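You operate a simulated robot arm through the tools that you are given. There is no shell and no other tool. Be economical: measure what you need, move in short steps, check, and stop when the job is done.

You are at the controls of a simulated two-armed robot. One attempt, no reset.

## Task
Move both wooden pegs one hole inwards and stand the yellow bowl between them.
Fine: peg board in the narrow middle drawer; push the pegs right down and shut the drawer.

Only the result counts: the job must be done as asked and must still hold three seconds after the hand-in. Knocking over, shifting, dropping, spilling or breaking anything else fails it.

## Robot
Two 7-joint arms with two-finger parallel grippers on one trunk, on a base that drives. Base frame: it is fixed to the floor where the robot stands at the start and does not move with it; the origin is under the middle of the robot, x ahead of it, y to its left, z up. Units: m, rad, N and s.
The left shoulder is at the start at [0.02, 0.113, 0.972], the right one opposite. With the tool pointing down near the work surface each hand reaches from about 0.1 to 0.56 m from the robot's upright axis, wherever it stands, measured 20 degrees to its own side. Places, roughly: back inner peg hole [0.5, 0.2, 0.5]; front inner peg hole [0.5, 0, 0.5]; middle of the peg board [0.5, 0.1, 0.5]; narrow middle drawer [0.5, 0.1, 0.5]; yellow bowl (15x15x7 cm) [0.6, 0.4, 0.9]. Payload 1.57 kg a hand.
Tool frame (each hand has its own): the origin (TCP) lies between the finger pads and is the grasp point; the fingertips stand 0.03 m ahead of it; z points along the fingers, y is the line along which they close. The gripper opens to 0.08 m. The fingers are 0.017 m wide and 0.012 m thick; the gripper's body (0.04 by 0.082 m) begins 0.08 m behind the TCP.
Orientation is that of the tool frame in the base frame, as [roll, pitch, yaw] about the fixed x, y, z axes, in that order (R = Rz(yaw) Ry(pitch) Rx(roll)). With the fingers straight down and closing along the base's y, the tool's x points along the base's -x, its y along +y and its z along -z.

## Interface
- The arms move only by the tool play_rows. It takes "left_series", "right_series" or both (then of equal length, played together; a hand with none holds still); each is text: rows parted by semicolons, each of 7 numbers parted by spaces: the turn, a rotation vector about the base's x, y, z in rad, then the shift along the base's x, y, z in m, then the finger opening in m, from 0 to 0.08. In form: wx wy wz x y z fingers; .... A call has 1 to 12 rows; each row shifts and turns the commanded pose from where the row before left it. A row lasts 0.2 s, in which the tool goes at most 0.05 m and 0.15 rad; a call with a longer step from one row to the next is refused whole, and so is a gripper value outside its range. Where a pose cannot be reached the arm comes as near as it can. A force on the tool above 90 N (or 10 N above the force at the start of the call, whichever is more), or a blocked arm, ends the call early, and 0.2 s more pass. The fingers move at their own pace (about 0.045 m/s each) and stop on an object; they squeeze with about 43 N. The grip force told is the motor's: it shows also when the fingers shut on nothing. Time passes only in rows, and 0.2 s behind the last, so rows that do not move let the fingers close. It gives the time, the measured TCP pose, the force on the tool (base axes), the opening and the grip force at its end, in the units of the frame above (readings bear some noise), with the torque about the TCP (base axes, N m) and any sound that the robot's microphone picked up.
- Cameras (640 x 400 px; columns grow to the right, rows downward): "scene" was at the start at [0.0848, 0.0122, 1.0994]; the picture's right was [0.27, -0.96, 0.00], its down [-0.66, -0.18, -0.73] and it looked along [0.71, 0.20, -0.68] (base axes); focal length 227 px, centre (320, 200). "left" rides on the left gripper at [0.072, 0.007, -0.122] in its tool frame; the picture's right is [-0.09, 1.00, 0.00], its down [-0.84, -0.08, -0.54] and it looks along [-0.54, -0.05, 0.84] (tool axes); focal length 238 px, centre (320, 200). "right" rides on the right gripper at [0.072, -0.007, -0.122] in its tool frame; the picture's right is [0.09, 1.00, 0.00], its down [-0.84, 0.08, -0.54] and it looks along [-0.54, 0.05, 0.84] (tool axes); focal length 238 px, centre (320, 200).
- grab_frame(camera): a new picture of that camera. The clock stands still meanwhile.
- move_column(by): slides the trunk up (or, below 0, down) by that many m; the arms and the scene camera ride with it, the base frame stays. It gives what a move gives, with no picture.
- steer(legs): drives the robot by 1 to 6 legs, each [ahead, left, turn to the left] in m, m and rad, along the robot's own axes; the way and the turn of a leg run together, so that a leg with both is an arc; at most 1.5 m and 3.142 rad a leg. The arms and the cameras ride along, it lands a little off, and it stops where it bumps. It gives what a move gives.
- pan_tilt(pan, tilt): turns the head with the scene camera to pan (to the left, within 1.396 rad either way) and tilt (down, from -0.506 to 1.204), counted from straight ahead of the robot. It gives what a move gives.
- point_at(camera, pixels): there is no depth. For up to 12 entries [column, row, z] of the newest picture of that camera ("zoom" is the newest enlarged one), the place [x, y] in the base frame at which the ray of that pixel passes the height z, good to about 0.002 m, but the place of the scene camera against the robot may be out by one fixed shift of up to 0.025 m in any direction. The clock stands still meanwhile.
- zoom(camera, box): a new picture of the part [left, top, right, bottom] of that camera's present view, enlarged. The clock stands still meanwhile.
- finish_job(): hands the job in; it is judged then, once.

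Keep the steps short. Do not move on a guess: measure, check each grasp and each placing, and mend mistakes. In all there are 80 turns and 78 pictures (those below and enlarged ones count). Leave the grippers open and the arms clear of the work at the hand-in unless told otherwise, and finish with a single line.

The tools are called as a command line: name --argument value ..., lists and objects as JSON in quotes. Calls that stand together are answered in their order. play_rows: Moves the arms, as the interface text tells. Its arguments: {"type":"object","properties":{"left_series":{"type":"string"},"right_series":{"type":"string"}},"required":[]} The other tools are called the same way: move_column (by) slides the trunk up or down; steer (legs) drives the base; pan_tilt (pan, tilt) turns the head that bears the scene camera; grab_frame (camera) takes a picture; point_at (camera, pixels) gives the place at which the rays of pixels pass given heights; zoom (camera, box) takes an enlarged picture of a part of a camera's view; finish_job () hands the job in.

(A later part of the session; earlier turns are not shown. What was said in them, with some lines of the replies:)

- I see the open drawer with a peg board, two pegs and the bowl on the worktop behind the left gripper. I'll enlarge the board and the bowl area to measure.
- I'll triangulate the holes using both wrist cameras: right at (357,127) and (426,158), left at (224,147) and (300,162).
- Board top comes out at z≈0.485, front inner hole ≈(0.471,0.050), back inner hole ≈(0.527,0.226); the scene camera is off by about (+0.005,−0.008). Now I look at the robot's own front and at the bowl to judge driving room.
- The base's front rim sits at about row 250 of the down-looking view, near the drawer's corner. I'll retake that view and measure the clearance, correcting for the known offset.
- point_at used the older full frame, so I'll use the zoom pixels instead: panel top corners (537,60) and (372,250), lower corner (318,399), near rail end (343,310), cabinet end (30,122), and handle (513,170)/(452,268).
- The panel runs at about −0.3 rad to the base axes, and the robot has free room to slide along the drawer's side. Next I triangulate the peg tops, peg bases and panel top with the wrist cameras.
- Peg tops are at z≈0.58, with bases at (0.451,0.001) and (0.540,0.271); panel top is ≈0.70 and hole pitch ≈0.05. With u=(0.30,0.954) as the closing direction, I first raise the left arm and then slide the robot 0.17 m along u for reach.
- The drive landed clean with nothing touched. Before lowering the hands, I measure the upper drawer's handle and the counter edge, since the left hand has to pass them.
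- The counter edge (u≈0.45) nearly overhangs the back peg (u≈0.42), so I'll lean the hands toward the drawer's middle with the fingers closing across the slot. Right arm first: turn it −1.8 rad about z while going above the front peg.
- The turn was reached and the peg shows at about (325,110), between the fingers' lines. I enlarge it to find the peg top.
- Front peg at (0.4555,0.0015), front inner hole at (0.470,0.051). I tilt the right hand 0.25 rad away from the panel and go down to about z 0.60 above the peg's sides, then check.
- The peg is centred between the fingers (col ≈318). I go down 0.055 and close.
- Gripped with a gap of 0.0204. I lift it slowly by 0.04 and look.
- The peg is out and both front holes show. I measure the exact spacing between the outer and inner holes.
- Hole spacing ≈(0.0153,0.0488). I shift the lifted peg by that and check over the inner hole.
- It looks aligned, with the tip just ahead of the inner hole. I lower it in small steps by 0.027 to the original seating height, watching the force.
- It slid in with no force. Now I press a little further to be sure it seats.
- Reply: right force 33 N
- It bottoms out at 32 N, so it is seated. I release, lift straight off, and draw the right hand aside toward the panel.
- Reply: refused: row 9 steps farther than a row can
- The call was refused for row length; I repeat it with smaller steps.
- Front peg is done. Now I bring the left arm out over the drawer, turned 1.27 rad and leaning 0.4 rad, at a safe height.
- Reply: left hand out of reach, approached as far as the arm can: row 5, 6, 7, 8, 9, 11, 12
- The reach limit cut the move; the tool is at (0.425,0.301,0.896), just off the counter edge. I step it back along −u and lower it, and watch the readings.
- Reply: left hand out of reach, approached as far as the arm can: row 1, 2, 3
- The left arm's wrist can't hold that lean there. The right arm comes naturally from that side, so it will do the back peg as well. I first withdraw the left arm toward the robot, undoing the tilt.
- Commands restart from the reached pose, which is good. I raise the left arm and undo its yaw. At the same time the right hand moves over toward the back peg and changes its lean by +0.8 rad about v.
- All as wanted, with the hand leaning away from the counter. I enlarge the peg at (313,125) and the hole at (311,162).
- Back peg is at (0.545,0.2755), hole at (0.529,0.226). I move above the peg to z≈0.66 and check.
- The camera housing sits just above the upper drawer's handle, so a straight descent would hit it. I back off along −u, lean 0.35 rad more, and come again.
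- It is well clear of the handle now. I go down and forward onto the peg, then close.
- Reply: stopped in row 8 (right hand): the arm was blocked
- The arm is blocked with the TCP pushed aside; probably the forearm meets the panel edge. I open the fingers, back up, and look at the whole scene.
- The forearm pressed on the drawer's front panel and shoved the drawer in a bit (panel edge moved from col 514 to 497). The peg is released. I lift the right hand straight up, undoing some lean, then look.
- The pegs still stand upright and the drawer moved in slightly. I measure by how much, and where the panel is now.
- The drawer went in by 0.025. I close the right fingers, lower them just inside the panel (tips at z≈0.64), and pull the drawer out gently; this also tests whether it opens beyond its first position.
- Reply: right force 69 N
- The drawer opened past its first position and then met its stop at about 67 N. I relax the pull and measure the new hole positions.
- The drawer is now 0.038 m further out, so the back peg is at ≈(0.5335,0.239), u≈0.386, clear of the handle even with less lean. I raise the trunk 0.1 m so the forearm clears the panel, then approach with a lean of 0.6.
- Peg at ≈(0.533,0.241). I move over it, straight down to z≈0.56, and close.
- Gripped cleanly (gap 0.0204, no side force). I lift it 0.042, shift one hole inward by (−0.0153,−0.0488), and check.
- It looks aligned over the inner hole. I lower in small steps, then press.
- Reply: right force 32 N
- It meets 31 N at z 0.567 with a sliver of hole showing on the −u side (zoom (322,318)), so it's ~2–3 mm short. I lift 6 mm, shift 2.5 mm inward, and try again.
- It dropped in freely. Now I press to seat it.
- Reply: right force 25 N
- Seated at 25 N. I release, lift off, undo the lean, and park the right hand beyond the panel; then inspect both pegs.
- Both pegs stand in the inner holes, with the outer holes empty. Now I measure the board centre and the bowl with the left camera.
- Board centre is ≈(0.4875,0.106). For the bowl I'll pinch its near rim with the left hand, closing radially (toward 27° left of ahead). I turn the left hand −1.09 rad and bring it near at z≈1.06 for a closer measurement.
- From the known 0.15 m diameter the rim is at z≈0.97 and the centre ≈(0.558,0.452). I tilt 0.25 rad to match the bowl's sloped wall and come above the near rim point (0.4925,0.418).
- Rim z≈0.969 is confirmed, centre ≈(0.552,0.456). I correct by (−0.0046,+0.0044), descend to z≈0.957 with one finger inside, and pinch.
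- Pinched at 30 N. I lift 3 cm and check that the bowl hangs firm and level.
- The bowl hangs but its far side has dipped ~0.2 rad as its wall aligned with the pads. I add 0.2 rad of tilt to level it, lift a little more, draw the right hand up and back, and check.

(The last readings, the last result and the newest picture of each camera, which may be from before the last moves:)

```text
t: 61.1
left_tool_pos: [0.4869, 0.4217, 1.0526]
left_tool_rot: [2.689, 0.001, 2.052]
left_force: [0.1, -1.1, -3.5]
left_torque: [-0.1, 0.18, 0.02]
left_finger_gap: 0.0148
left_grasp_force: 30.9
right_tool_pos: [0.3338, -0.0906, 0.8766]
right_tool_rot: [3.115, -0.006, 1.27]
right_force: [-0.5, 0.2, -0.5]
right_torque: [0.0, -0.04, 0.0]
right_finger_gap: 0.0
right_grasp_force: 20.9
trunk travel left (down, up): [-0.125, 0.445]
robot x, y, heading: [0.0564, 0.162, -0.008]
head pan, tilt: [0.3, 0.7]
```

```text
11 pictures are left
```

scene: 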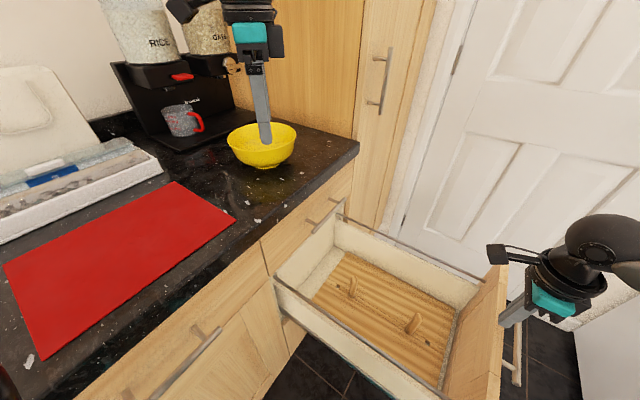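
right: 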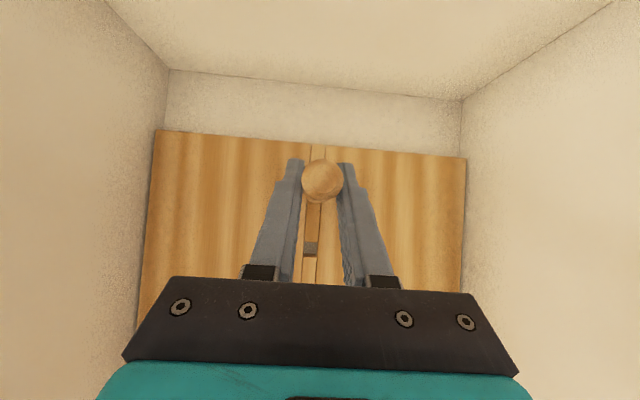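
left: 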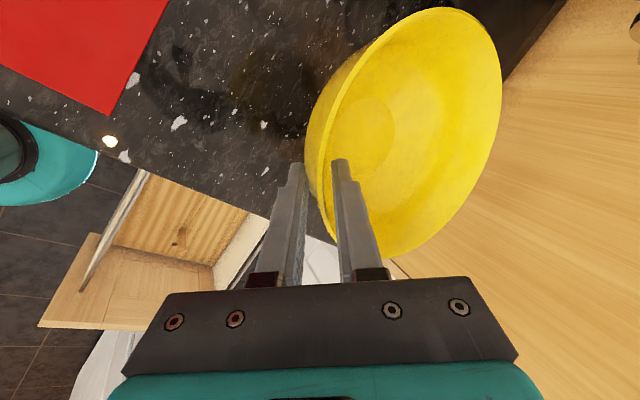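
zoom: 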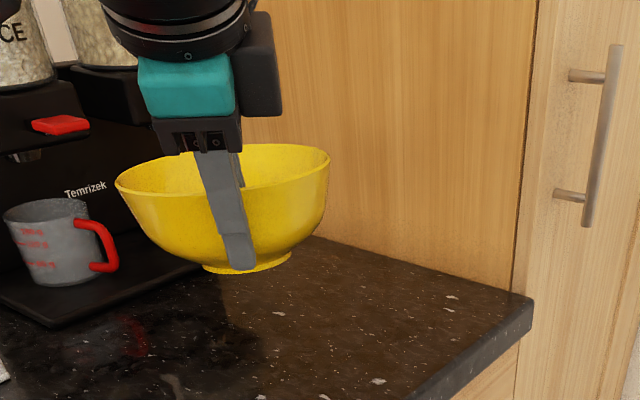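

Nearly level; a small lateral correction follows (right side is slightly high). Then I drive back 0.13 m along −u so the left arm works comfortably over the drawer, and lower the trunk again.

play_rows --left_series "0.048 0.081 0 0 0 0 0; 0 0 0 0 0 0 0"

steer --legs '[[-0.0384, -0.124, 0]]'

grab_frame --camera "scene"

```text
t: 61.7
left_tool_pos: [0.4874, 0.4223, 1.0537]
left_tool_rot: [2.741, -0.08, 2.049]
left_force: [-0.3, 0.2, -2.1]
left_torque: [-0.09, 0.17, -0.04]
left_finger_gap: 0.0149
left_grasp_force: 31.0
right_tool_pos: [0.3347, -0.0895, 0.8754]
right_tool_rot: [3.117, -0.006, 1.271]
right_force: [-0.7, 0.5, 0.0]
right_torque: [-0.01, 0.02, 0.01]
right_finger_gap: 0.0002
right_grasp_force: 22.4
trunk travel left (down, up): [-0.125, 0.445]
robot x, y, heading: [0.0519, 0.1625, -0.001]
head pan, tilt: [0.3, 0.7]
```

```text
t: 63.0
left_tool_pos: [0.4488, 0.3006, 1.0531]
left_tool_rot: [2.74, -0.08, 2.05]
left_force: [-0.4, -0.5, -2.4]
left_torque: [-0.08, 0.14, -0.02]
left_finger_gap: 0.0148
left_grasp_force: 30.4
right_tool_pos: [0.2965, -0.2134, 0.8759]
right_tool_rot: [3.117, -0.005, 1.27]
right_force: [-0.1, 0.6, 1.0]
right_torque: [-0.02, 0.02, -0.01]
right_finger_gap: 0.0001
right_grasp_force: 21.3
trunk travel left (down, up): [-0.125, 0.445]
robot x, y, heading: [0.0153, 0.04, -0.002]
head pan, tilt: [0.3, 0.7]
```

```text
10 pictures are left
```

scene: 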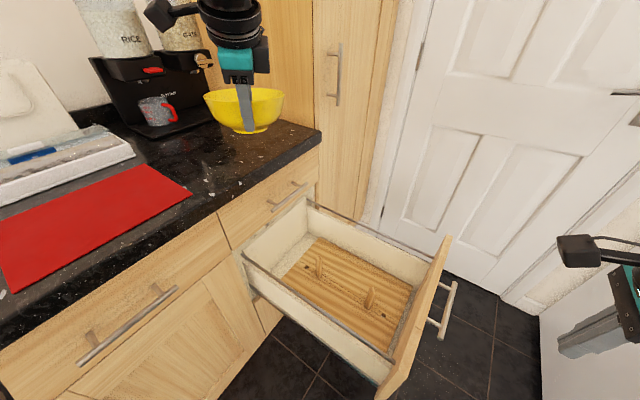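

Now I carry the bowl over the drawer's middle, yawing +0.25 rad on the way so the hand stays clear of rail and peg, and then lower the trunk 0.1 m.

play_rows --left_series "0 0 0.042 -0.0026 -0.0406 0 0; 0 0 0.042 -0.0026 -0.0406 0 0; 0 0 0.042 -0.0026 -0.0406 0 0; 0 0 0.042 -0.0026 -0.0406 0 0; 0 0 0.042 -0.0026 -0.0406 0 0; 0 0 0.04 -0.0025 -0.0404 0 0; 0 0 0 0 0 -0.04 0; 0 0 0 0 0 -0.04 0; 0 0 0 0 0 -0.04 0; 0 0 0 0 0 -0.04 0; 0 0 0 0 0 0 0"

move_column --by -0.1

grab_frame --camera "scene"

```text
t: 65.4
left_tool_pos: [0.4006, 0.1736, 0.9015]
left_tool_rot: [2.74, -0.078, 2.299]
left_force: [-0.1, -1.2, -4.0]
left_torque: [-0.16, 0.11, 0.02]
left_finger_gap: 0.0151
left_grasp_force: 30.6
left hand out of reach, approached as far as the arm can: row 4, 5, 6
right_tool_pos: [0.2954, -0.2123, 0.8752]
right_tool_rot: [3.118, -0.006, 1.27]
right_force: [0.1, -0.6, -0.6]
right_torque: [0.02, 0.02, -0.01]
right_finger_gap: 0.0004
right_grasp_force: 21.5
trunk travel left (down, up): [-0.125, 0.445]
robot x, y, heading: [0.0148, 0.0383, -0.002]
head pan, tilt: [0.3, 0.7]
```

```text
t: 66.7
left_tool_pos: [0.4003, 0.1734, 0.8009]
left_tool_rot: [2.741, -0.078, 2.298]
left_force: [0.2, 0.0, -3.6]
left_torque: [-0.11, 0.1, 0.01]
left_finger_gap: 0.0151
left_grasp_force: 30.6
right_tool_pos: [0.2959, -0.2126, 0.7749]
right_tool_rot: [3.118, -0.005, 1.268]
right_force: [0.6, 0.1, 0.6]
right_torque: [0.01, 0.01, -0.03]
right_finger_gap: 0.0003
right_grasp_force: 21.7
trunk travel left (down, up): [-0.025, 0.545]
robot x, y, heading: [0.0112, 0.0423, -0.008]
head pan, tilt: [0.3, 0.7]
```

```text
9 pictures are left
```

scene: 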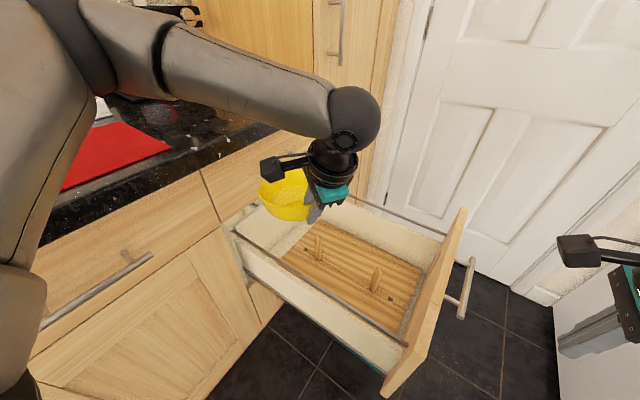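

The left arm can't cross that far toward the right, so I drive another 0.12 m along −u; the bowl (bottom at z≈0.74) stays above the rails and panel.

steer --legs '[[-0.0355, -0.1146, 0]]'

play_rows --left_series "0 0 0 0.02 0 -0.01 0; 0 0 0 0.02 0 -0.01 0; 0 0 0 0.02 0 -0.01 0; 0 0 0 0.0085 -0.0016 0 0; 0 0 0 0 0 0 0"

grab_frame --camera "scene"

```text
t: 67.9
left_tool_pos: [0.3645, 0.0577, 0.801]
left_tool_rot: [2.739, -0.08, 2.301]
left_force: [0.4, 0.7, -3.5]
left_torque: [-0.11, 0.13, 0.0]
left_finger_gap: 0.0147
left_grasp_force: 30.6
right_tool_pos: [0.2601, -0.3288, 0.7758]
right_tool_rot: [3.117, -0.004, 1.273]
right_force: [0.1, 0.4, 0.4]
right_torque: [-0.01, -0.03, 0.02]
right_finger_gap: 0.0
right_grasp_force: 21.3
trunk travel left (down, up): [-0.025, 0.545]
robot x, y, heading: [-0.0218, -0.0744, -0.003]
head pan, tilt: [0.3, 0.7]
```

```text
t: 69.1
left_tool_pos: [0.4193, 0.0881, 0.7815]
left_tool_rot: [2.742, -0.076, 2.3]
left_force: [0.4, -0.5, -1.9]
left_torque: [-0.13, 0.14, 0.01]
left_finger_gap: 0.0151
left_grasp_force: 30.8
left hand out of reach, approached as far as the arm can: row 1, 2, 3, 4
right_tool_pos: [0.2613, -0.3276, 0.7755]
right_tool_rot: [3.117, -0.005, 1.272]
right_force: [-0.4, -0.1, 0.5]
right_torque: [0.02, 0.0, -0.01]
right_finger_gap: 0.0
right_grasp_force: 21.3
trunk travel left (down, up): [-0.025, 0.545]
robot x, y, heading: [-0.0243, -0.0742, -0.003]
head pan, tilt: [0.3, 0.7]
```

```text
8 pictures are left
```

scene: 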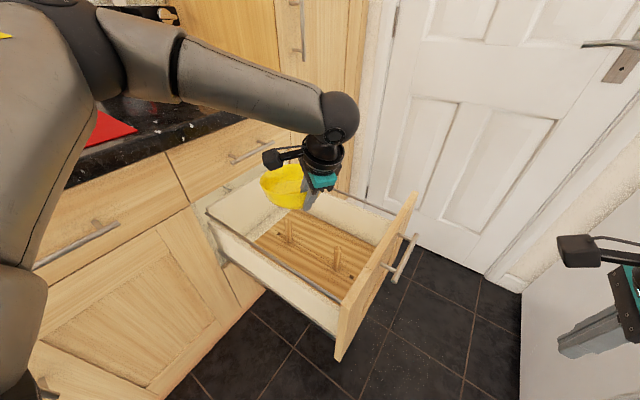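

The left arm's limit is an azimuth of about 20° from the robot's heading. Turning the robot 0.22 rad to the right in place brings the drawer's middle well within the left arm's sector. I raise the bowl slightly first, then turn.

play_rows --left_series "0 0 0 0 0.005 0.03 0; 0 0 0 0 0.005 0.01 0"

steer --legs '[[0, 0, -0.22]]'

grab_frame --camera "left"

```text
t: 69.7
left_tool_pos: [0.4195, 0.0971, 0.823]
left_tool_rot: [2.74, -0.08, 2.3]
left_force: [0.1, -0.8, -3.6]
left_torque: [-0.13, 0.13, 0.01]
left_finger_gap: 0.0147
left_grasp_force: 31.7
right_tool_pos: [0.261, -0.3258, 0.7752]
right_tool_rot: [3.115, -0.005, 1.273]
right_force: [0.0, 0.4, -0.6]
right_torque: [0.03, 0.02, 0.0]
right_finger_gap: 0.0
right_grasp_force: 21.4
trunk travel left (down, up): [-0.025, 0.545]
robot x, y, heading: [-0.0221, -0.0744, 0.0]
head pan, tilt: [0.3, 0.7]
```

```text
t: 70.9
left_tool_pos: [0.4464, -0.0048, 0.8235]
left_tool_rot: [2.74, -0.081, 2.08]
left_force: [-1.1, 0.7, -3.4]
left_torque: [-0.1, 0.15, 0.03]
left_finger_gap: 0.0147
left_grasp_force: 31.1
right_tool_pos: [0.1984, -0.3841, 0.775]
right_tool_rot: [3.117, -0.005, 1.052]
right_force: [-0.7, -0.1, -0.2]
right_torque: [0.0, -0.04, 0.0]
right_finger_gap: 0.0
right_grasp_force: 21.4
trunk travel left (down, up): [-0.025, 0.545]
robot x, y, heading: [-0.0223, -0.0756, -0.229]
head pan, tilt: [0.3, 0.7]
```

```text
7 pictures are left
```

left: 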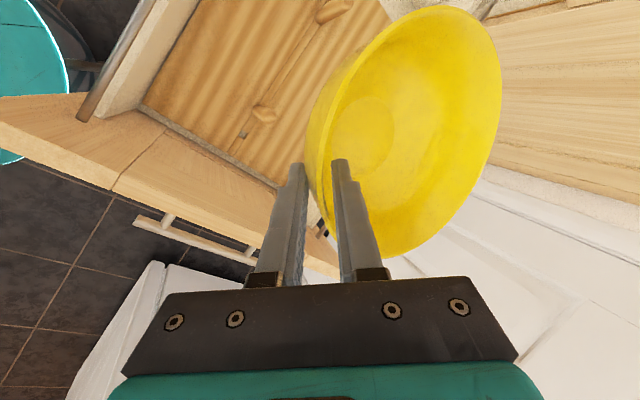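

I use this view to locate the front outer hole (243,134), the front peg, and the held bowl's rim relative to the TCP.

point_at --camera "left" --pixels '[[243, 134, 0.485], [264, 115, 0.575], [333, 8, 0.575], [318, 140, 0.835], [502, 70, 0.835], [400, 258, 0.835], [435, 7, 0.835]]'

```text
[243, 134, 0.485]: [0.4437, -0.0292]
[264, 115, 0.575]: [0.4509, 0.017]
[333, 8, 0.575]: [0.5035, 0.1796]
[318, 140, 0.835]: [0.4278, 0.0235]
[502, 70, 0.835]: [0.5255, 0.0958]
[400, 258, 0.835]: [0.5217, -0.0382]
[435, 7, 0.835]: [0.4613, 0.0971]
```

The drawer is unmoved (board centre ≈(0.487,0.107)). I bring the bowl over that centre with +0.12 rad yaw and a little levelling, then lower it to bowl bottom ≈0.63, still above the peg tops, and check.

play_rows --left_series "0.041 -0.057 0.04 -0.0054 0.0222 0 0; 0 0 0.04 -0.0054 0.0222 0 0; 0 0 0.04 -0.0054 0.0223 0 0; 0 0 0 0 0 -0.04 0; 0 0 0 0 0 -0.04 0; 0 0 0 0 0 -0.04 0; 0 0 0 0 0 -0.013 0; 0 0 0 0 0 0 0"

pan_tilt --pan 0.45 --tilt 0.9

zoom --camera "scene" --box '[190, 80, 450, 280]'

```text
t: 72.7
left_tool_pos: [0.4284, 0.0626, 0.6888]
left_tool_rot: [2.672, -0.085, 2.204]
left_force: [-0.3, 1.0, -3.0]
left_torque: [-0.15, 0.18, 0.01]
left_finger_gap: 0.0148
left_grasp_force: 30.9
right_tool_pos: [0.1979, -0.3829, 0.775]
right_tool_rot: [3.116, -0.006, 1.049]
right_force: [-0.1, -0.3, 0.4]
right_torque: [0.02, -0.02, -0.01]
right_finger_gap: 0.0
right_grasp_force: 21.4
trunk travel left (down, up): [-0.025, 0.545]
robot x, y, heading: [-0.0216, -0.0757, -0.223]
head pan, tilt: [0.3, 0.7]
```

```text
t: 73.5
left_tool_pos: [0.4277, 0.0625, 0.6902]
left_tool_rot: [2.671, -0.084, 2.205]
left_force: [0.2, -1.0, -2.1]
left_torque: [-0.12, 0.13, -0.01]
left_finger_gap: 0.0145
left_grasp_force: 30.6
right_tool_pos: [0.198, -0.3832, 0.7762]
right_tool_rot: [3.117, -0.005, 1.05]
right_force: [0.1, -1.0, 0.4]
right_torque: [-0.02, -0.04, 0.03]
right_finger_gap: 0.0002
right_grasp_force: 21.7
trunk travel left (down, up): [-0.025, 0.545]
robot x, y, heading: [-0.0214, -0.0751, -0.224]
head pan, tilt: [0.45, 0.901]
```

```text
2.00 times, centred on (320, 180) of scene
```

zoom: 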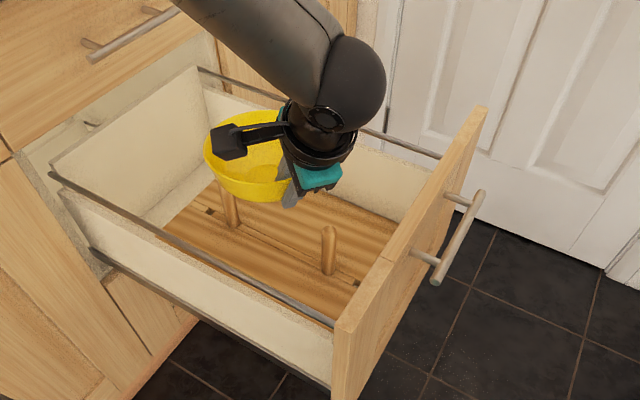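

Reach is fine now. I lower another 3.5 cm so the base is just above the peg tops and judge the gaps with the left camera.

play_rows --left_series "0 0 0 0 0 -0.02 0; 0 0 0 0 0 -0.013 0; 0 0 0 0 0 0 0"

grab_frame --camera "left"

```text
t: 74.3
left_tool_pos: [0.4244, 0.0744, 0.6688]
left_tool_rot: [2.674, -0.086, 2.204]
left_force: [0.4, -0.9, -2.2]
left_torque: [-0.14, 0.16, -0.03]
left_finger_gap: 0.0147
left_grasp_force: 30.8
left hand out of reach, approached as far as the arm can: row 1, 2
right_tool_pos: [0.1986, -0.3829, 0.7749]
right_tool_rot: [3.117, -0.006, 1.05]
right_force: [-1.0, -0.1, -0.2]
right_torque: [0.01, 0.01, -0.01]
right_finger_gap: 0.0
right_grasp_force: 21.7
trunk travel left (down, up): [-0.025, 0.545]
robot x, y, heading: [-0.0225, -0.0748, -0.221]
head pan, tilt: [0.45, 0.901]
```

```text
5 pictures are left
```

left: 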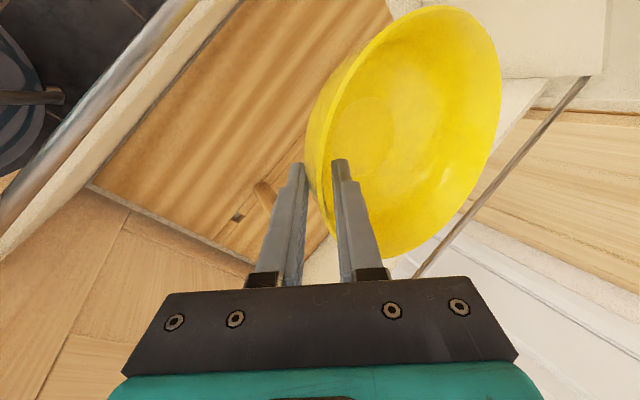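

The left wrist hits its limit at this depth again. A further turn to the right with a counter-yaw of the hand gives it room; I first raise the bowl well above the panel.

play_rows --left_series "0 0 0 0 0 0.045 0; 0 0 0 0 0 0.045 0; 0 0 0 0 0 0.045 0; 0 0 0 0 0 0.02 0"

steer --legs '[[0, 0, -0.35]]'

```text
t: 75.3
left_tool_pos: [0.4246, 0.0756, 0.8246]
left_tool_rot: [2.674, -0.088, 2.204]
left_force: [-0.2, 0.0, -2.6]
left_torque: [-0.12, 0.15, 0.01]
left_finger_gap: 0.0151
left_grasp_force: 31.2
right_tool_pos: [0.1982, -0.3823, 0.7763]
right_tool_rot: [3.116, -0.004, 1.048]
right_force: [0.5, 0.4, 0.6]
right_torque: [0.01, 0.0, -0.02]
right_finger_gap: 0.0003
right_grasp_force: 21.4
trunk travel left (down, up): [-0.025, 0.545]
robot x, y, heading: [-0.0237, -0.0761, -0.223]
head pan, tilt: [0.45, 0.901]
```

```text
t: 76.7
left_tool_pos: [0.451, -0.0846, 0.8228]
left_tool_rot: [2.67, -0.085, 1.859]
left_force: [-0.9, -0.1, -3.9]
left_torque: [-0.07, 0.16, 0.01]
left_finger_gap: 0.0146
left_grasp_force: 31.0
right_tool_pos: [0.0807, -0.4393, 0.7751]
right_tool_rot: [3.117, -0.006, 0.705]
right_force: [-0.1, 0.3, 0.7]
right_torque: [0.0, 0.01, 0.0]
right_finger_gap: 0.0
right_grasp_force: 21.3
trunk travel left (down, up): [-0.025, 0.545]
robot x, y, heading: [-0.021, -0.0746, -0.566]
head pan, tilt: [0.45, 0.901]
```

I counter-yaw +0.345 and return to the target spot, then lower to z≈0.66.

play_rows --left_series "0 0 0.069 -0.0042 0.0293 0 0; 0 0 0.069 -0.0042 0.0293 0 0; 0 0 0.069 -0.0042 0.0293 0 0; 0 0 0.069 -0.0042 0.0293 0 0; 0 0 0.069 -0.0040 0.0293 0 0; 0 0 0 0 0 -0.04 0; 0 0 0 0 0 -0.04 0; 0 0 0 0 0 -0.04 0; 0 0 0 0 0 -0.04 0; 0 0 0 0 0 0 0"

```text
t: 78.9
left_tool_pos: [0.4286, 0.0616, 0.6653]
left_tool_rot: [2.67, -0.085, 2.205]
left_force: [0.1, 0.1, -1.7]
left_torque: [-0.12, 0.15, 0.01]
left_finger_gap: 0.0148
left_grasp_force: 30.7
right_tool_pos: [0.0814, -0.4392, 0.7754]
right_tool_rot: [3.119, -0.004, 0.705]
right_force: [0.4, -0.1, -0.7]
right_torque: [-0.02, 0.0, 0.02]
right_finger_gap: 0.0
right_grasp_force: 20.8
trunk travel left (down, up): [-0.025, 0.545]
robot x, y, heading: [-0.0241, -0.075, -0.566]
head pan, tilt: [0.45, 0.901]
```

Reached exactly. I lower to z≈0.63 (the narrow base enters between the pegs with the rim still above their tops) and look with the scene camera.

play_rows --left_series "0 0 0 0 0 -0.02 0; 0 0 0 0 0 -0.015 0; 0 0 0 0 0 0 0"

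pan_tilt --pan 0.82 --tilt 0.95

zoom --camera "scene" --box '[220, 90, 420, 230]'

```text
t: 79.7
left_tool_pos: [0.4281, 0.0628, 0.6304]
left_tool_rot: [2.671, -0.088, 2.204]
left_force: [0.1, 0.1, -1.8]
left_torque: [-0.14, 0.11, 0.0]
left_finger_gap: 0.0148
left_grasp_force: 31.1
right_tool_pos: [0.0811, -0.4397, 0.7765]
right_tool_rot: [3.118, -0.005, 0.705]
right_force: [0.1, -0.2, 0.0]
right_torque: [0.0, 0.02, -0.02]
right_finger_gap: 0.0
right_grasp_force: 21.3
trunk travel left (down, up): [-0.025, 0.545]
robot x, y, heading: [-0.0185, -0.0768, -0.565]
head pan, tilt: [0.45, 0.901]
```

```text
t: 80.6
left_tool_pos: [0.429, 0.0624, 0.6306]
left_tool_rot: [2.67, -0.086, 2.206]
left_force: [-0.3, -0.4, -1.7]
left_torque: [-0.1, 0.15, -0.01]
left_finger_gap: 0.0147
left_grasp_force: 31.0
right_tool_pos: [0.0812, -0.4394, 0.7762]
right_tool_rot: [3.117, -0.006, 0.706]
right_force: [0.0, 0.0, 0.5]
right_torque: [0.02, 0.01, 0.03]
right_finger_gap: 0.0001
right_grasp_force: 21.6
trunk travel left (down, up): [-0.025, 0.545]
robot x, y, heading: [-0.0239, -0.072, -0.568]
head pan, tilt: [0.82, 0.949]
```

```text
2.86 times, centred on (320, 160) of scene
```

zoom: 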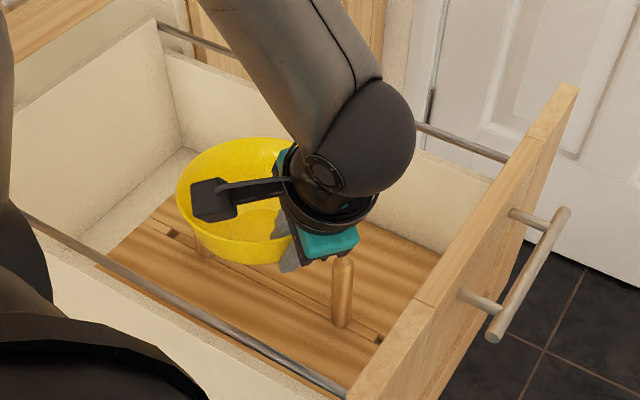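

point_at --camera "zoom" --pixels '[[380, 338, 0.485], [175, 232, 0.485], [343, 261, 0.578], [176, 190, 0.64], [235, 263, 0.64], [200, 160, 0.64], [250, 138, 0.64], [187, 228, 0.64], [205, 250, 0.64], [280, 262, 0.64]]'

```text
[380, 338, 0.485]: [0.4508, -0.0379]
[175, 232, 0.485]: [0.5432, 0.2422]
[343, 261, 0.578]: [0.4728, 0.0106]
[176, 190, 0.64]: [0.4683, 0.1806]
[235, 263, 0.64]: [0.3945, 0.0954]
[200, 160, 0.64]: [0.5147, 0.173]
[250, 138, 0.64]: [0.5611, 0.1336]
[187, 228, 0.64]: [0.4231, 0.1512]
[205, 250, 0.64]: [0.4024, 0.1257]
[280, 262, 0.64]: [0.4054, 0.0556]
```

From the left-camera rim fit, the bowl centre is TCP+(0.0505,0.047) and it sits right in the middle along the slot line (u offset ≈0), only ~8 mm toward the robot. I shift (+0.007,−0.002) and lower slowly to z≈0.56, watching the force.

play_rows --left_series "0 0 0 0.0035 -0.001 0 0; 0 0 0 0.0035 -0.001 0 0; 0 0 0 0 0 -0.015 0; 0 0 0 0 0 -0.015 0; 0 0 0 0 0 -0.01 0; 0 0 0 0 0 -0.01 0; 0 0 0 0 0 -0.01 0; 0 0 0 0 0 -0.008 0; 0 0 0 0 0 0 0"

zoom --camera "scene" --box '[220, 90, 420, 230]'

```text
t: 82.6
left_tool_pos: [0.4351, 0.0598, 0.6001]
left_tool_rot: [2.671, -0.086, 2.205]
left_force: [0.0, -0.3, -3.2]
left_torque: [-0.15, 0.14, -0.04]
left_finger_gap: 0.0149
left_grasp_force: 31.1
left hand out of reach, approached as far as the arm can: row 5, 6, 7, 8
right_tool_pos: [0.0806, -0.4392, 0.7754]
right_tool_rot: [3.118, -0.004, 0.705]
right_force: [-0.1, 0.3, -0.1]
right_torque: [-0.02, 0.0, -0.02]
right_finger_gap: 0.0001
right_grasp_force: 21.4
trunk travel left (down, up): [-0.025, 0.545]
robot x, y, heading: [-0.0205, -0.0753, -0.574]
head pan, tilt: [0.82, 0.949]
```

```text
2.86 times, centred on (320, 160) of scene
```

zoom: 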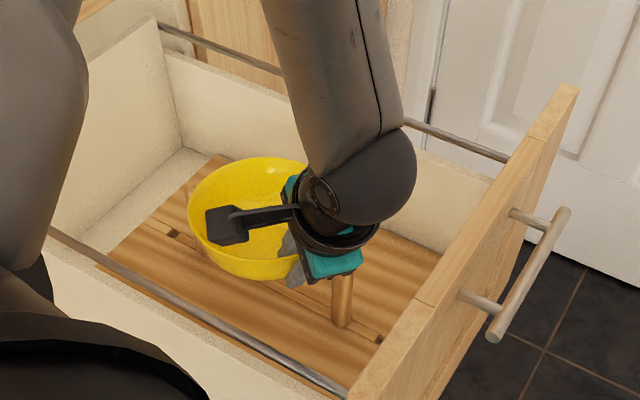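

The limit is the elbow: shoulder and wrist are too close together. Raising the trunk 0.2 m lengthens that distance; the bowl rises straight up with it, and then I lower it with the arm.

move_column --by 0.2

play_rows --left_series "0 0 0 0 0 -0.04 0; 0 0 0 0 0 -0.04 0; 0 0 0 0 0 -0.04 0; 0 0 0 0 0 -0.04 0; 0 0 0 0 0 -0.03 0; 0 0 0 0 0 -0.01 0; 0 0 0 0 0 0 0"

```text
t: 84.8
left_tool_pos: [0.4353, 0.0597, 0.7991]
left_tool_rot: [2.672, -0.086, 2.205]
left_force: [0.3, -0.1, -2.8]
left_torque: [-0.14, 0.15, 0.01]
left_finger_gap: 0.0146
left_grasp_force: 30.7
right_tool_pos: [0.0803, -0.4397, 0.9742]
right_tool_rot: [3.116, -0.004, 0.706]
right_force: [0.5, -0.3, -0.8]
right_torque: [-0.01, 0.01, 0.01]
right_finger_gap: 0.0004
right_grasp_force: 21.3
trunk travel left (down, up): [-0.225, 0.345]
robot x, y, heading: [-0.0199, -0.0766, -0.572]
head pan, tilt: [0.82, 0.949]
```

```text
t: 86.4
left_tool_pos: [0.4348, 0.0753, 0.7955]
left_tool_rot: [2.672, -0.085, 2.207]
left_force: [-0.6, 0.0, -2.7]
left_torque: [-0.12, 0.16, 0.01]
left_finger_gap: 0.0151
left_grasp_force: 30.8
left hand out of reach, approached as far as the arm can: row 1, 2, 3, 4, 5, 6
right_tool_pos: [0.081, -0.4391, 0.9764]
right_tool_rot: [3.118, -0.004, 0.704]
right_force: [0.7, -0.1, 0.3]
right_torque: [-0.03, 0.01, -0.04]
right_finger_gap: 0.0
right_grasp_force: 21.0
trunk travel left (down, up): [-0.225, 0.345]
robot x, y, heading: [-0.0252, -0.0749, -0.567]
head pan, tilt: [0.82, 0.949]
```

It's a wrist limit that eases when the target lies more to the robot's left and lower trunk. I raise the bowl a bit, turn the robot another 0.25 rad right, and back off 5 cm.

play_rows --left_series "0 0 0 0 0 0.04 0"

steer --legs '[[0, 0, -0.25], [-0.022, -0.045, 0]]'

```text
t: 86.8
left_tool_pos: [0.4341, 0.0757, 0.8361]
left_tool_rot: [2.671, -0.086, 2.205]
left_force: [0.3, -0.1, -2.7]
left_torque: [-0.11, 0.15, 0.0]
left_finger_gap: 0.0147
left_grasp_force: 30.6
right_tool_pos: [0.0812, -0.4393, 0.9763]
right_tool_rot: [3.115, -0.005, 0.705]
right_force: [-0.2, 0.2, -0.3]
right_torque: [-0.03, -0.02, -0.01]
right_finger_gap: 0.0
right_grasp_force: 21.7
trunk travel left (down, up): [-0.225, 0.345]
robot x, y, heading: [-0.0239, -0.0745, -0.567]
head pan, tilt: [0.82, 0.949]
```

```text
t: 88.5
left_tool_pos: [0.4083, -0.0572, 0.8366]
left_tool_rot: [2.671, -0.085, 1.959]
left_force: [-0.5, 0.2, -3.0]
left_torque: [-0.1, 0.14, -0.02]
left_finger_gap: 0.0149
left_grasp_force: 30.7
right_tool_pos: [-0.0604, -0.4699, 0.9743]
right_tool_rot: [3.117, -0.005, 0.458]
right_force: [0.0, -0.4, -0.9]
right_torque: [0.02, -0.04, -0.03]
right_finger_gap: 0.0
right_grasp_force: 20.7
trunk travel left (down, up): [-0.225, 0.345]
robot x, y, heading: [-0.0736, -0.0887, -0.817]
head pan, tilt: [0.82, 0.949]
```

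play_rows --left_series "0 0 0.0615 0.007 0.0293 0 0; 0 0 0.0615 0.007 0.0293 0 0; 0 0 0.0615 0.007 0.0293 0 0; 0 0 0.0615 0.007 0.0293 0 0; 0 0 0 0 0 0 0"

move_column --by -0.2

play_rows --left_series "0 0 0 0 0 -0.015 0; 0 0 0 0 0 -0.015 0; 0 0 0 0 0 -0.01 0; 0 0 0 0 0 -0.01 0; 0 0 0 0 0 -0.01 0; 0 0 0 0 0 -0.01 0; 0 0 0 0 0 0 0"

```text
t: 89.7
left_tool_pos: [0.4382, 0.0603, 0.8345]
left_tool_rot: [2.673, -0.084, 2.203]
left_force: [0.1, -0.8, -2.6]
left_torque: [-0.12, 0.14, 0.01]
left_finger_gap: 0.0147
left_grasp_force: 30.8
right_tool_pos: [-0.0586, -0.469, 0.975]
right_tool_rot: [3.116, -0.005, 0.457]
right_force: [0.1, -0.6, -0.1]
right_torque: [-0.01, 0.0, 0.02]
right_finger_gap: 0.0
right_grasp_force: 21.5
trunk travel left (down, up): [-0.225, 0.345]
robot x, y, heading: [-0.07, -0.0891, -0.816]
head pan, tilt: [0.82, 0.949]
```

```text
t: 91.9
left_tool_pos: [0.4376, 0.0605, 0.6345]
left_tool_rot: [2.671, -0.085, 2.205]
left_force: [0.4, -1.0, -3.1]
left_torque: [-0.13, 0.13, 0.02]
left_finger_gap: 0.0146
left_grasp_force: 31.1
right_tool_pos: [-0.06, -0.4693, 0.7763]
right_tool_rot: [3.116, -0.005, 0.457]
right_force: [-0.7, -0.2, -0.5]
right_torque: [0.0, 0.0, -0.03]
right_finger_gap: 0.0002
right_grasp_force: 21.3
trunk travel left (down, up): [-0.025, 0.545]
robot x, y, heading: [-0.0712, -0.0863, -0.813]
head pan, tilt: [0.82, 0.949]
```

```text
t: 93.5
left_tool_pos: [0.4362, 0.0618, 0.5656]
left_tool_rot: [2.672, -0.087, 2.205]
left_force: [-0.1, 0.1, -3.4]
left_torque: [-0.14, 0.14, -0.02]
left_finger_gap: 0.0145
left_grasp_force: 30.6
right_tool_pos: [-0.0599, -0.4694, 0.7752]
right_tool_rot: [3.118, -0.007, 0.459]
right_force: [0.5, -0.1, 1.2]
right_torque: [-0.01, 0.01, 0.02]
right_finger_gap: 0.0001
right_grasp_force: 21.0
trunk travel left (down, up): [-0.025, 0.545]
robot x, y, heading: [-0.0682, -0.0869, -0.81]
head pan, tilt: [0.82, 0.949]
```

Now it reaches, with no contact so far. I aim the head, then lower in 4 mm steps until contact with the board.

play_rows --left_series "0 0 0 0 0 -0.004 0; 0 0 0 0 0 -0.004 0; 0 0 0 0 0 -0.004 0; 0 0 0 0 0 -0.004 0; 0 0 0 0 0 0 0"

pan_tilt --pan 1.08 --tilt 0.95

zoom --camera "scene" --box '[220, 80, 420, 220]'

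```text
t: 94.7
left_tool_pos: [0.4376, 0.0618, 0.5656]
left_tool_rot: [2.672, -0.085, 2.204]
left_force: [-0.3, 0.7, -2.8]
left_torque: [-0.13, 0.14, 0.01]
left_finger_gap: 0.0149
left_grasp_force: 30.9
left hand out of reach, approached as far as the arm can: row 1, 2, 3, 4
right_tool_pos: [-0.0594, -0.4689, 0.7759]
right_tool_rot: [3.115, -0.005, 0.457]
right_force: [0.4, 0.6, 1.0]
right_torque: [0.03, 0.03, 0.02]
right_finger_gap: 0.0001
right_grasp_force: 21.0
trunk travel left (down, up): [-0.025, 0.545]
robot x, y, heading: [-0.0695, -0.0918, -0.812]
head pan, tilt: [0.82, 0.949]
```

```text
t: 95.5
left_tool_pos: [0.4372, 0.0608, 0.5654]
left_tool_rot: [2.673, -0.086, 2.206]
left_force: [-0.5, 0.5, -2.0]
left_torque: [-0.15, 0.14, -0.01]
left_finger_gap: 0.0148
left_grasp_force: 31.2
right_tool_pos: [-0.0593, -0.4688, 0.7756]
right_tool_rot: [3.119, -0.006, 0.457]
right_force: [0.0, 0.5, -0.3]
right_torque: [-0.01, 0.01, 0.02]
right_finger_gap: 0.0001
right_grasp_force: 21.2
trunk travel left (down, up): [-0.025, 0.545]
robot x, y, heading: [-0.0701, -0.091, -0.817]
head pan, tilt: [1.08, 0.949]
```

```text
2.86 times, centred on (320, 150) of scene
```

zoom: 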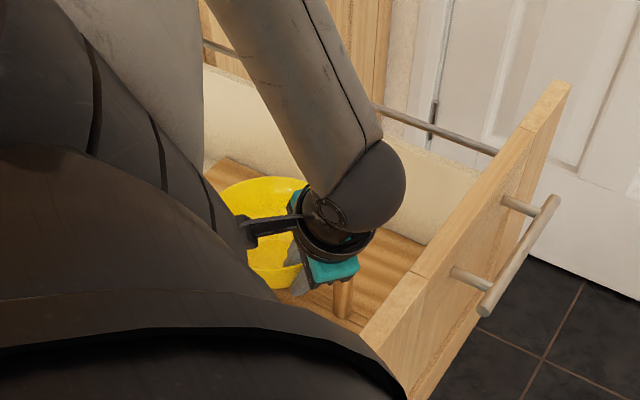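

At z 0.5655 the arm is at its limit, but the trunk has 0.025 m left, about what's missing. I lower the trunk by 0.018 and read the force.

move_column --by -0.018

```text
t: 96.1
left_tool_pos: [0.4371, 0.0602, 0.5479]
left_tool_rot: [2.673, -0.085, 2.203]
left_force: [-0.5, 0.1, -2.2]
left_torque: [-0.17, 0.1, -0.03]
left_finger_gap: 0.0147
left_grasp_force: 31.0
right_tool_pos: [-0.0591, -0.4692, 0.758]
right_tool_rot: [3.116, -0.005, 0.457]
right_force: [0.2, -0.3, 0.0]
right_torque: [-0.04, 0.0, 0.01]
right_finger_gap: 0.0
right_grasp_force: 21.5
trunk travel left (down, up): [-0.007, 0.563]
robot x, y, heading: [-0.072, -0.0892, -0.818]
head pan, tilt: [1.08, 0.949]
```

move_column --by -0.007

```text
t: 96.7
left_tool_pos: [0.4376, 0.0605, 0.5411]
left_tool_rot: [2.671, -0.086, 2.205]
left_force: [-1.0, -0.3, -2.9]
left_torque: [-0.15, 0.17, 0.0]
left_finger_gap: 0.0148
left_grasp_force: 31.0
right_tool_pos: [-0.06, -0.4696, 0.751]
right_tool_rot: [3.118, -0.006, 0.455]
right_force: [0.1, 0.2, -0.3]
right_torque: [-0.01, -0.03, 0.01]
right_finger_gap: 0.0002
right_grasp_force: 21.1
trunk travel left (down, up): [0.0, 0.57]
robot x, y, heading: [-0.071, -0.0865, -0.815]
head pan, tilt: [1.08, 0.949]
```

Still no contact (about 3 N weight carried). Reducing the lean slightly frees the wrist; I ease the tilt 0.05 rad while stepping down 4 mm at a time.

play_rows --left_series "-0.015 0.02 0 0 0 -0.003 0; -0.015 0.02 0 0 0 -0.003 0; 0 0 0 0 0 0 0"

```text
t: 97.5
left_tool_pos: [0.4378, 0.0606, 0.5357]
left_tool_rot: [2.717, -0.086, 2.2]
left_force: [-2.3, 2.1, 12.0]
left_torque: [0.7, -0.87, 0.25]
left_finger_gap: 0.0159
left_grasp_force: 31.9
right_tool_pos: [-0.0604, -0.4692, 0.7495]
right_tool_rot: [3.116, -0.008, 0.457]
right_force: [-0.3, 0.3, -0.3]
right_torque: [-0.01, 0.04, -0.02]
right_finger_gap: 0.0
right_grasp_force: 21.4
trunk travel left (down, up): [0.0, 0.57]
robot x, y, heading: [-0.073, -0.0879, -0.817]
head pan, tilt: [1.08, 0.949]
```

Contact: about 15 N with the moment corresponding to the bowl's centre, so the base sits flat on the board and not on a peg. I open the fingers and lift away.

play_rows --left_series "0 0 0 0 0 0 0.03; 0 0 0 0 0 0 0.05; 0 0 0 0 0 0 0.055; 0 0 0 0 0 0 0.055; 0 0 0 0 0 0.02 0.055; 0 0 0 0 0 0.03 0.055; 0 0 0 0 0 0.04 0.055; 0 0 0 0 0 0.045 0.055; 0 0 0 0 0 0.045 0.055; 0 0 0 0 0 0.045 0.055; 0 0 0 -0.01 0 0.045 0.055; 0 0 0 -0.01 0 0.045 0.055"

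grab_frame --camera "left"

```text
t: 100.1
left_tool_pos: [0.4186, 0.0623, 0.8522]
left_tool_rot: [2.722, -0.086, 2.2]
left_force: [-0.2, -0.6, 0.9]
left_torque: [-0.01, 0.01, -0.01]
left_finger_gap: 0.055
left_grasp_force: 0.1
right_tool_pos: [-0.0594, -0.4692, 0.7496]
right_tool_rot: [3.118, -0.006, 0.456]
right_force: [-0.4, 0.8, 0.3]
right_torque: [0.03, -0.01, 0.02]
right_finger_gap: 0.0
right_grasp_force: 21.3
trunk travel left (down, up): [0.0, 0.57]
robot x, y, heading: [-0.0696, -0.0892, -0.814]
head pan, tilt: [1.08, 0.949]
```

```text
1 pictures are left
```

left: 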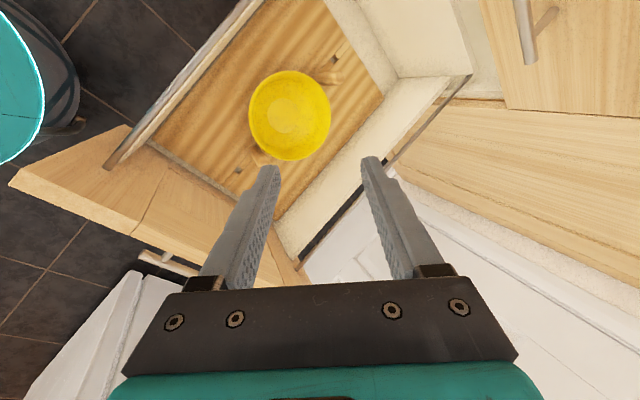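

The bowl stands between the two pegs (seen at (258,155) and (325,78)). Now for shutting the drawer: I raise the left hand out of the way and turn the robot back to face ahead.

play_rows --left_series "0 0 0 -0.01 -0.01 0.04 0.08; 0 0 0 -0.01 -0.01 0.04 0.08; 0 0 0 -0.02 -0.01 0.04 0.08; 0 0 0 -0.02 -0.01 0.04 0.08; 0 0 0 -0.02 -0.01 0.04 0.08"

steer --legs '[[0, 0, 0.4]]'

```text
t: 101.3
left_tool_pos: [0.3374, 0.0112, 1.0527]
left_tool_rot: [2.722, -0.085, 2.199]
left_force: [0.8, -0.6, -0.5]
left_torque: [-0.02, 0.03, 0.03]
left_finger_gap: 0.0801
left_grasp_force: 0.0
right_tool_pos: [-0.0598, -0.469, 0.7502]
right_tool_rot: [3.117, -0.005, 0.456]
right_force: [-0.1, 0.0, -0.6]
right_torque: [-0.01, -0.01, 0.02]
right_finger_gap: 0.0001
right_grasp_force: 20.9
trunk travel left (down, up): [0.0, 0.57]
robot x, y, heading: [-0.0692, -0.0956, -0.817]
head pan, tilt: [1.08, 0.949]
```

```text
t: 102.9
left_tool_pos: [0.266, 0.1625, 1.0513]
left_tool_rot: [2.721, -0.086, 2.598]
left_force: [-0.3, 0.3, 0.1]
left_torque: [0.0, -0.03, -0.02]
left_finger_gap: 0.0802
left_grasp_force: 0.0
right_tool_pos: [0.0877, -0.4342, 0.7504]
right_tool_rot: [3.117, -0.004, 0.856]
right_force: [0.4, 0.5, -0.8]
right_torque: [0.0, 0.02, -0.03]
right_finger_gap: 0.0
right_grasp_force: 21.6
trunk travel left (down, up): [0.0, 0.57]
robot x, y, heading: [-0.0709, -0.0922, -0.421]
head pan, tilt: [1.08, 0.949]
```

steer --legs '[[0, 0, 0.42]]'

play_rows --right_series "0.143 -0.0443 0 0 0 0 0; 0.143 -0.0443 0 0 0 0 0; 0.143 -0.0443 0 0 0 0 0; 0.143 -0.0443 0 0 0 0 0; 0.143 -0.0443 0 0 0 0 0; 0.143 -0.0443 0 0 0 0 0; 0.143 -0.0443 0 0 0 0 0; 0.143 -0.0443 0 0 0 0 0; 0 0 0 0 0 0 0"

```text
t: 104.5
left_tool_pos: [0.1329, 0.2788, 1.0517]
left_tool_rot: [2.721, -0.087, 3.024]
left_force: [-0.3, 0.0, -0.5]
left_torque: [0.01, 0.01, -0.02]
left_finger_gap: 0.0797
left_grasp_force: 0.0
right_tool_pos: [0.2163, -0.3392, 0.7505]
right_tool_rot: [3.116, -0.005, 1.28]
right_force: [0.6, 0.0, -0.5]
right_torque: [-0.02, -0.01, 0.0]
right_finger_gap: 0.0
right_grasp_force: 21.4
trunk travel left (down, up): [0.0, 0.57]
robot x, y, heading: [-0.0715, -0.0874, 0.004]
head pan, tilt: [1.08, 0.949]
```

```text
t: 106.5
left_tool_pos: [0.1323, 0.2787, 1.0489]
left_tool_rot: [2.722, -0.086, 3.026]
left_force: [-0.1, 0.1, 0.0]
left_torque: [-0.01, 0.01, -0.02]
left_finger_gap: 0.0799
left_grasp_force: 0.1
right_tool_pos: [0.2164, -0.3392, 0.7507]
right_tool_rot: [3.085, -1.205, 1.302]
right_force: [-0.8, -0.2, -0.7]
right_torque: [0.01, -0.03, 0.0]
right_finger_gap: 0.0
right_grasp_force: 21.9
trunk travel left (down, up): [0.0, 0.57]
robot x, y, heading: [-0.074, -0.0878, 0.008]
head pan, tilt: [1.08, 0.949]
```

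The lean is reached. I bring the closed fingertips up to the panel's outer face beside the handle (u≈−0.06, v≈0.385, z≈0.62).

play_rows --right_series "0 0 0 0.0223 0.028 -0.0217 0; 0 0 0 0.0223 0.028 -0.0217 0; 0 0 0 0.0223 0.028 -0.0217 0; 0 0 0 0.0223 0.028 -0.0217 0; 0 0 0 0.0223 0.028 -0.0217 0; 0 0 0 0.0223 0.028 -0.0217 0; 0 0 0 0 0 0 0"

```text
t: 108.1
left_tool_pos: [0.1327, 0.2794, 1.0502]
left_tool_rot: [2.721, -0.085, 3.023]
left_force: [0.3, -0.5, 0.5]
left_torque: [0.0, -0.02, -0.01]
left_finger_gap: 0.0799
left_grasp_force: 0.1
right_tool_pos: [0.3489, -0.169, 0.6204]
right_tool_rot: [3.086, -1.203, 1.303]
right_force: [-0.1, -0.3, -0.2]
right_torque: [-0.05, 0.0, 0.01]
right_finger_gap: 0.0
right_grasp_force: 21.0
trunk travel left (down, up): [0.0, 0.57]
robot x, y, heading: [-0.0739, -0.0884, 0.009]
head pan, tilt: [1.08, 0.949]
5 turns are left
```

Five turns remain, so I combine steps: the arm pushes the drawer in by ~0.18 m (left hand rises meanwhile), the hand draws back free, and then the robot drives along u for the second push.

play_rows --left_series "0 0 0 0 0 0.01 0.08; 0 0 0 0 0 0.01 0.08; 0 0 0 0 0 0.01 0.08; 0 0 0 0 0 0.01 0.08; 0 0 0 0 0 0.01 0.08; 0 0 0 0 0 0.01 0.08; 0 0 0 0 0 0.01 0.08; 0 0 0 0 0 0.01 0.08; 0 0 0 0 0 0.01 0.08; 0 0 0 0 0 0.01 0.08; 0 0 0 0 0 0 0.08; 0 0 0 0 0 0 0.08" --right_series "0 0 0 0.0059 0.0191 0 0; 0 0 0 0.0059 0.0191 0 0; 0 0 0 0.0059 0.0191 0 0; 0 0 0 0.0059 0.0191 0 0; 0 0 0 0.0059 0.0191 0 0; 0 0 0 0.0059 0.0191 0 0; 0 0 0 0.0059 0.0191 0 0; 0 0 0 0.0059 0.0191 0 0; 0 0 0 0.0059 0.0191 0 0; 0 0 0 0.0059 0.0191 0 0; 0 0 0 0.0059 0.0191 0 0; 0 0 0 0.003 0.0095 0 0"

play_rows --right_series "0 0 0 -0.003 -0.0095 0 0; 0 0 0 -0.0118 -0.0382 0 0; 0 0 0 -0.0118 -0.0382 0 0; 0 0 0 -0.0118 -0.0382 0 0; 0 0 0 -0.0118 -0.0382 0 0; 0 0 0 -0.0118 -0.0382 0 0; 0 0 0 -0.0118 -0.0382 0 0; 0 0 0 -0.0059 -0.0191 0 0; 0 0 0 0 0 0 0"

steer --legs '[[0.113, 0.2476, 0]]'

```text
t: 110.7
left_tool_pos: [0.14, 0.2925, 1.1177]
left_tool_rot: [2.721, -0.084, 3.021]
left_force: [0.4, -0.1, 0.0]
left_torque: [0.03, 0.01, 0.02]
left_finger_gap: 0.08
left_grasp_force: 0.0
left hand out of reach, approached as far as the arm can: row 7, 8, 9, 10
right_tool_pos: [0.4173, 0.0485, 0.6201]
right_tool_rot: [3.086, -1.202, 1.304]
right_force: [0.7, 0.0, 0.9]
right_torque: [0.01, -0.02, -0.05]
right_finger_gap: 0.0
right_grasp_force: 21.1
trunk travel left (down, up): [0.0, 0.57]
robot x, y, heading: [-0.0678, -0.0893, 0.01]
head pan, tilt: [1.08, 0.949]
```

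```text
t: 112.7
left_tool_pos: [0.1394, 0.2921, 1.117]
left_tool_rot: [2.721, -0.082, 3.024]
left_force: [-0.3, -0.1, -0.1]
left_torque: [0.0, -0.02, -0.01]
left_finger_gap: 0.0798
left_grasp_force: 0.1
right_tool_pos: [0.3374, -0.2092, 0.623]
right_tool_rot: [3.086, -1.201, 1.304]
right_force: [0.3, 0.1, 0.0]
right_torque: [0.02, 0.0, -0.01]
right_finger_gap: 0.0
right_grasp_force: 21.2
trunk travel left (down, up): [0.0, 0.57]
robot x, y, heading: [-0.0711, -0.0877, 0.008]
head pan, tilt: [1.08, 0.949]
```

```text
t: 114.7
left_tool_pos: [0.2547, 0.5405, 1.1169]
left_tool_rot: [2.72, -0.083, 3.023]
left_force: [0.5, -0.2, -0.3]
left_torque: [-0.01, -0.01, -0.01]
left_finger_gap: 0.0799
left_grasp_force: 0.0
right_tool_pos: [0.4518, 0.0387, 0.6228]
right_tool_rot: [3.086, -1.204, 1.303]
right_force: [-0.5, -0.3, 0.2]
right_torque: [0.01, 0.03, -0.02]
right_finger_gap: 0.0
right_grasp_force: 21.3
trunk travel left (down, up): [0.0, 0.57]
robot x, y, heading: [0.0419, 0.1622, 0.012]
head pan, tilt: [1.08, 0.949]
4 turns are left
```

The hand is now at u≈0.17, just behind the panel. I shift slightly away from the handle and push on to the closed stop, slowly at the end.

play_rows --right_series "0 0 0 -0.0287 0.0089 0 0; 0 0 0 0.0065 0.021 0 0; 0 0 0 0.0065 0.021 0 0; 0 0 0 0.0065 0.021 0 0; 0 0 0 0.0065 0.021 0 0; 0 0 0 0.0065 0.021 0 0; 0 0 0 0.0065 0.021 0 0; 0 0 0 0.0065 0.021 0 0; 0 0 0 0.0065 0.021 0 0; 0 0 0 0.0065 0.021 0 0; 0 0 0 0.0065 0.021 0 0; 0 0 0 0 0 0 0"

play_rows --right_series "0 0 0 0.003 0.0096 0 0; 0 0 0 0.003 0.0096 0 0; 0 0 0 0.003 0.0096 0 0; 0 0 0 0.003 0.0096 0 0; 0 0 0 0.003 0.0096 0 0; 0 0 0 0.003 0.0096 0 0; 0 0 0 0.003 0.0096 0 0; 0 0 0 0.003 0.0096 0 0; 0 0 0 0.003 0.0096 0 0; 0 0 0 0 0 0 0"

pan_tilt --pan 0.4 --tilt 0.75

grab_frame --camera "scene"

```text
t: 117.3
left_tool_pos: [0.2522, 0.5408, 1.1178]
left_tool_rot: [2.719, -0.083, 3.022]
left_force: [-0.3, -0.8, -0.4]
left_torque: [0.0, -0.04, 0.01]
left_finger_gap: 0.0799
left_grasp_force: 0.1
right_tool_pos: [0.4854, 0.2599, 0.6239]
right_tool_rot: [3.088, -1.204, 1.303]
right_force: [0.0, 0.3, -0.2]
right_torque: [-0.03, 0.02, -0.01]
right_finger_gap: 0.0
right_grasp_force: 21.1
trunk travel left (down, up): [0.0, 0.57]
robot x, y, heading: [0.0412, 0.1591, 0.007]
head pan, tilt: [1.08, 0.949]
```

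```text
t: 118.8
left_tool_pos: [0.2522, 0.5369, 1.1183]
left_tool_rot: [2.718, -0.084, 3.018]
left_force: [-0.4, -0.5, 0.0]
left_torque: [0.04, -0.02, 0.04]
left_finger_gap: 0.08
left_grasp_force: 0.1
right_tool_pos: [0.505, 0.3046, 0.6195]
right_tool_rot: [3.096, -1.193, 1.288]
right_force: [-12.4, -22.3, 10.7]
right_torque: [0.3, -0.05, 0.24]
right_finger_gap: 0.0
right_grasp_force: 21.2
trunk travel left (down, up): [0.0, 0.57]
robot x, y, heading: [0.0421, 0.1559, 0.003]
head pan, tilt: [1.08, 0.949]
stopped in row 7 (right hand): the force on the tool passed its limit at 107 N (the readings are from after the stop); the commanded pose is now the measured one
```

```text
t: 119.8
left_tool_pos: [0.2512, 0.536, 1.1191]
left_tool_rot: [2.717, -0.082, 3.02]
left_force: [-0.9, 0.4, -0.6]
left_torque: [0.0, 0.01, -0.01]
left_finger_gap: 0.0801
left_grasp_force: 0.1
right_tool_pos: [0.5053, 0.3054, 0.619]
right_tool_rot: [3.093, -1.193, 1.29]
right_force: [-15.8, -38.7, 17.3]
right_torque: [0.47, 0.22, 0.1]
right_finger_gap: 0.0
right_grasp_force: 20.8
trunk travel left (down, up): [0.0, 0.57]
robot x, y, heading: [0.0481, 0.1581, 0.007]
head pan, tilt: [0.4, 0.75]
```

```text
0 pictures are left
3 turns are left
```

scene: 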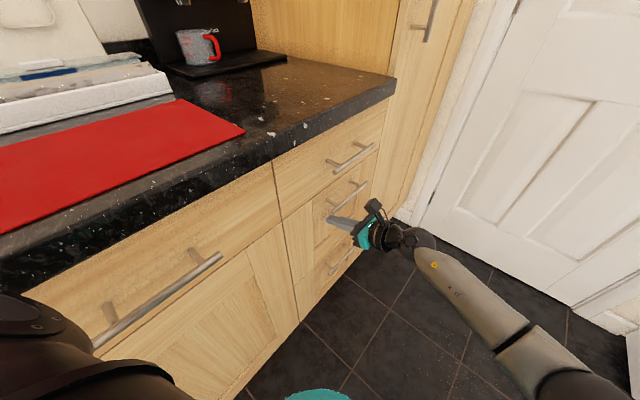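

The drawer is flush with the cabinet front and the push ended on its hard stop. I draw the right hand straight back and then open it.

play_rows --right_series "0 0 0 -0.0059 -0.0191 0 0; 0 0 0 -0.0118 -0.0382 0 0; 0 0 0 -0.0118 -0.0382 0 0; 0 0 0 -0.0118 -0.0382 0 0; 0 0 0 -0.0118 -0.0382 0 0; 0 0 0 -0.0059 -0.0191 0 0.04; 0 0 0 0 0 0 0.08; 0 0 0 0 0 0 0.08; 0 0 0 0 0 0 0.08; 0 0 0 0 0 0 0.08"

```text
t: 122.0
left_tool_pos: [0.2537, 0.538, 1.1174]
left_tool_rot: [2.721, -0.086, 3.019]
left_force: [0.6, 0.8, 0.1]
left_torque: [-0.03, 0.01, 0.02]
left_finger_gap: 0.08
left_grasp_force: 0.1
right_tool_pos: [0.4452, 0.1197, 0.6192]
right_tool_rot: [3.098, -1.192, 1.29]
right_force: [0.6, 0.4, 0.0]
right_torque: [-0.03, -0.02, 0.01]
right_finger_gap: 0.0803
right_grasp_force: 0.0
trunk travel left (down, up): [0.0, 0.57]
robot x, y, heading: [0.0417, 0.1588, 0.003]
head pan, tilt: [0.4, 0.75]
2 turns are left
```

Both hands are open and clear, no forces are felt, and the drawer is shut. I hand the job in.

finish_job

```text
The job is handed in.
```

Both pegs were moved one hole inwards and pressed down, the yellow bowl was stood between them, the drawer was shut against its stop, and the job is handed in; I last saw the bowl and pegs in place before closing the drawer, not after.
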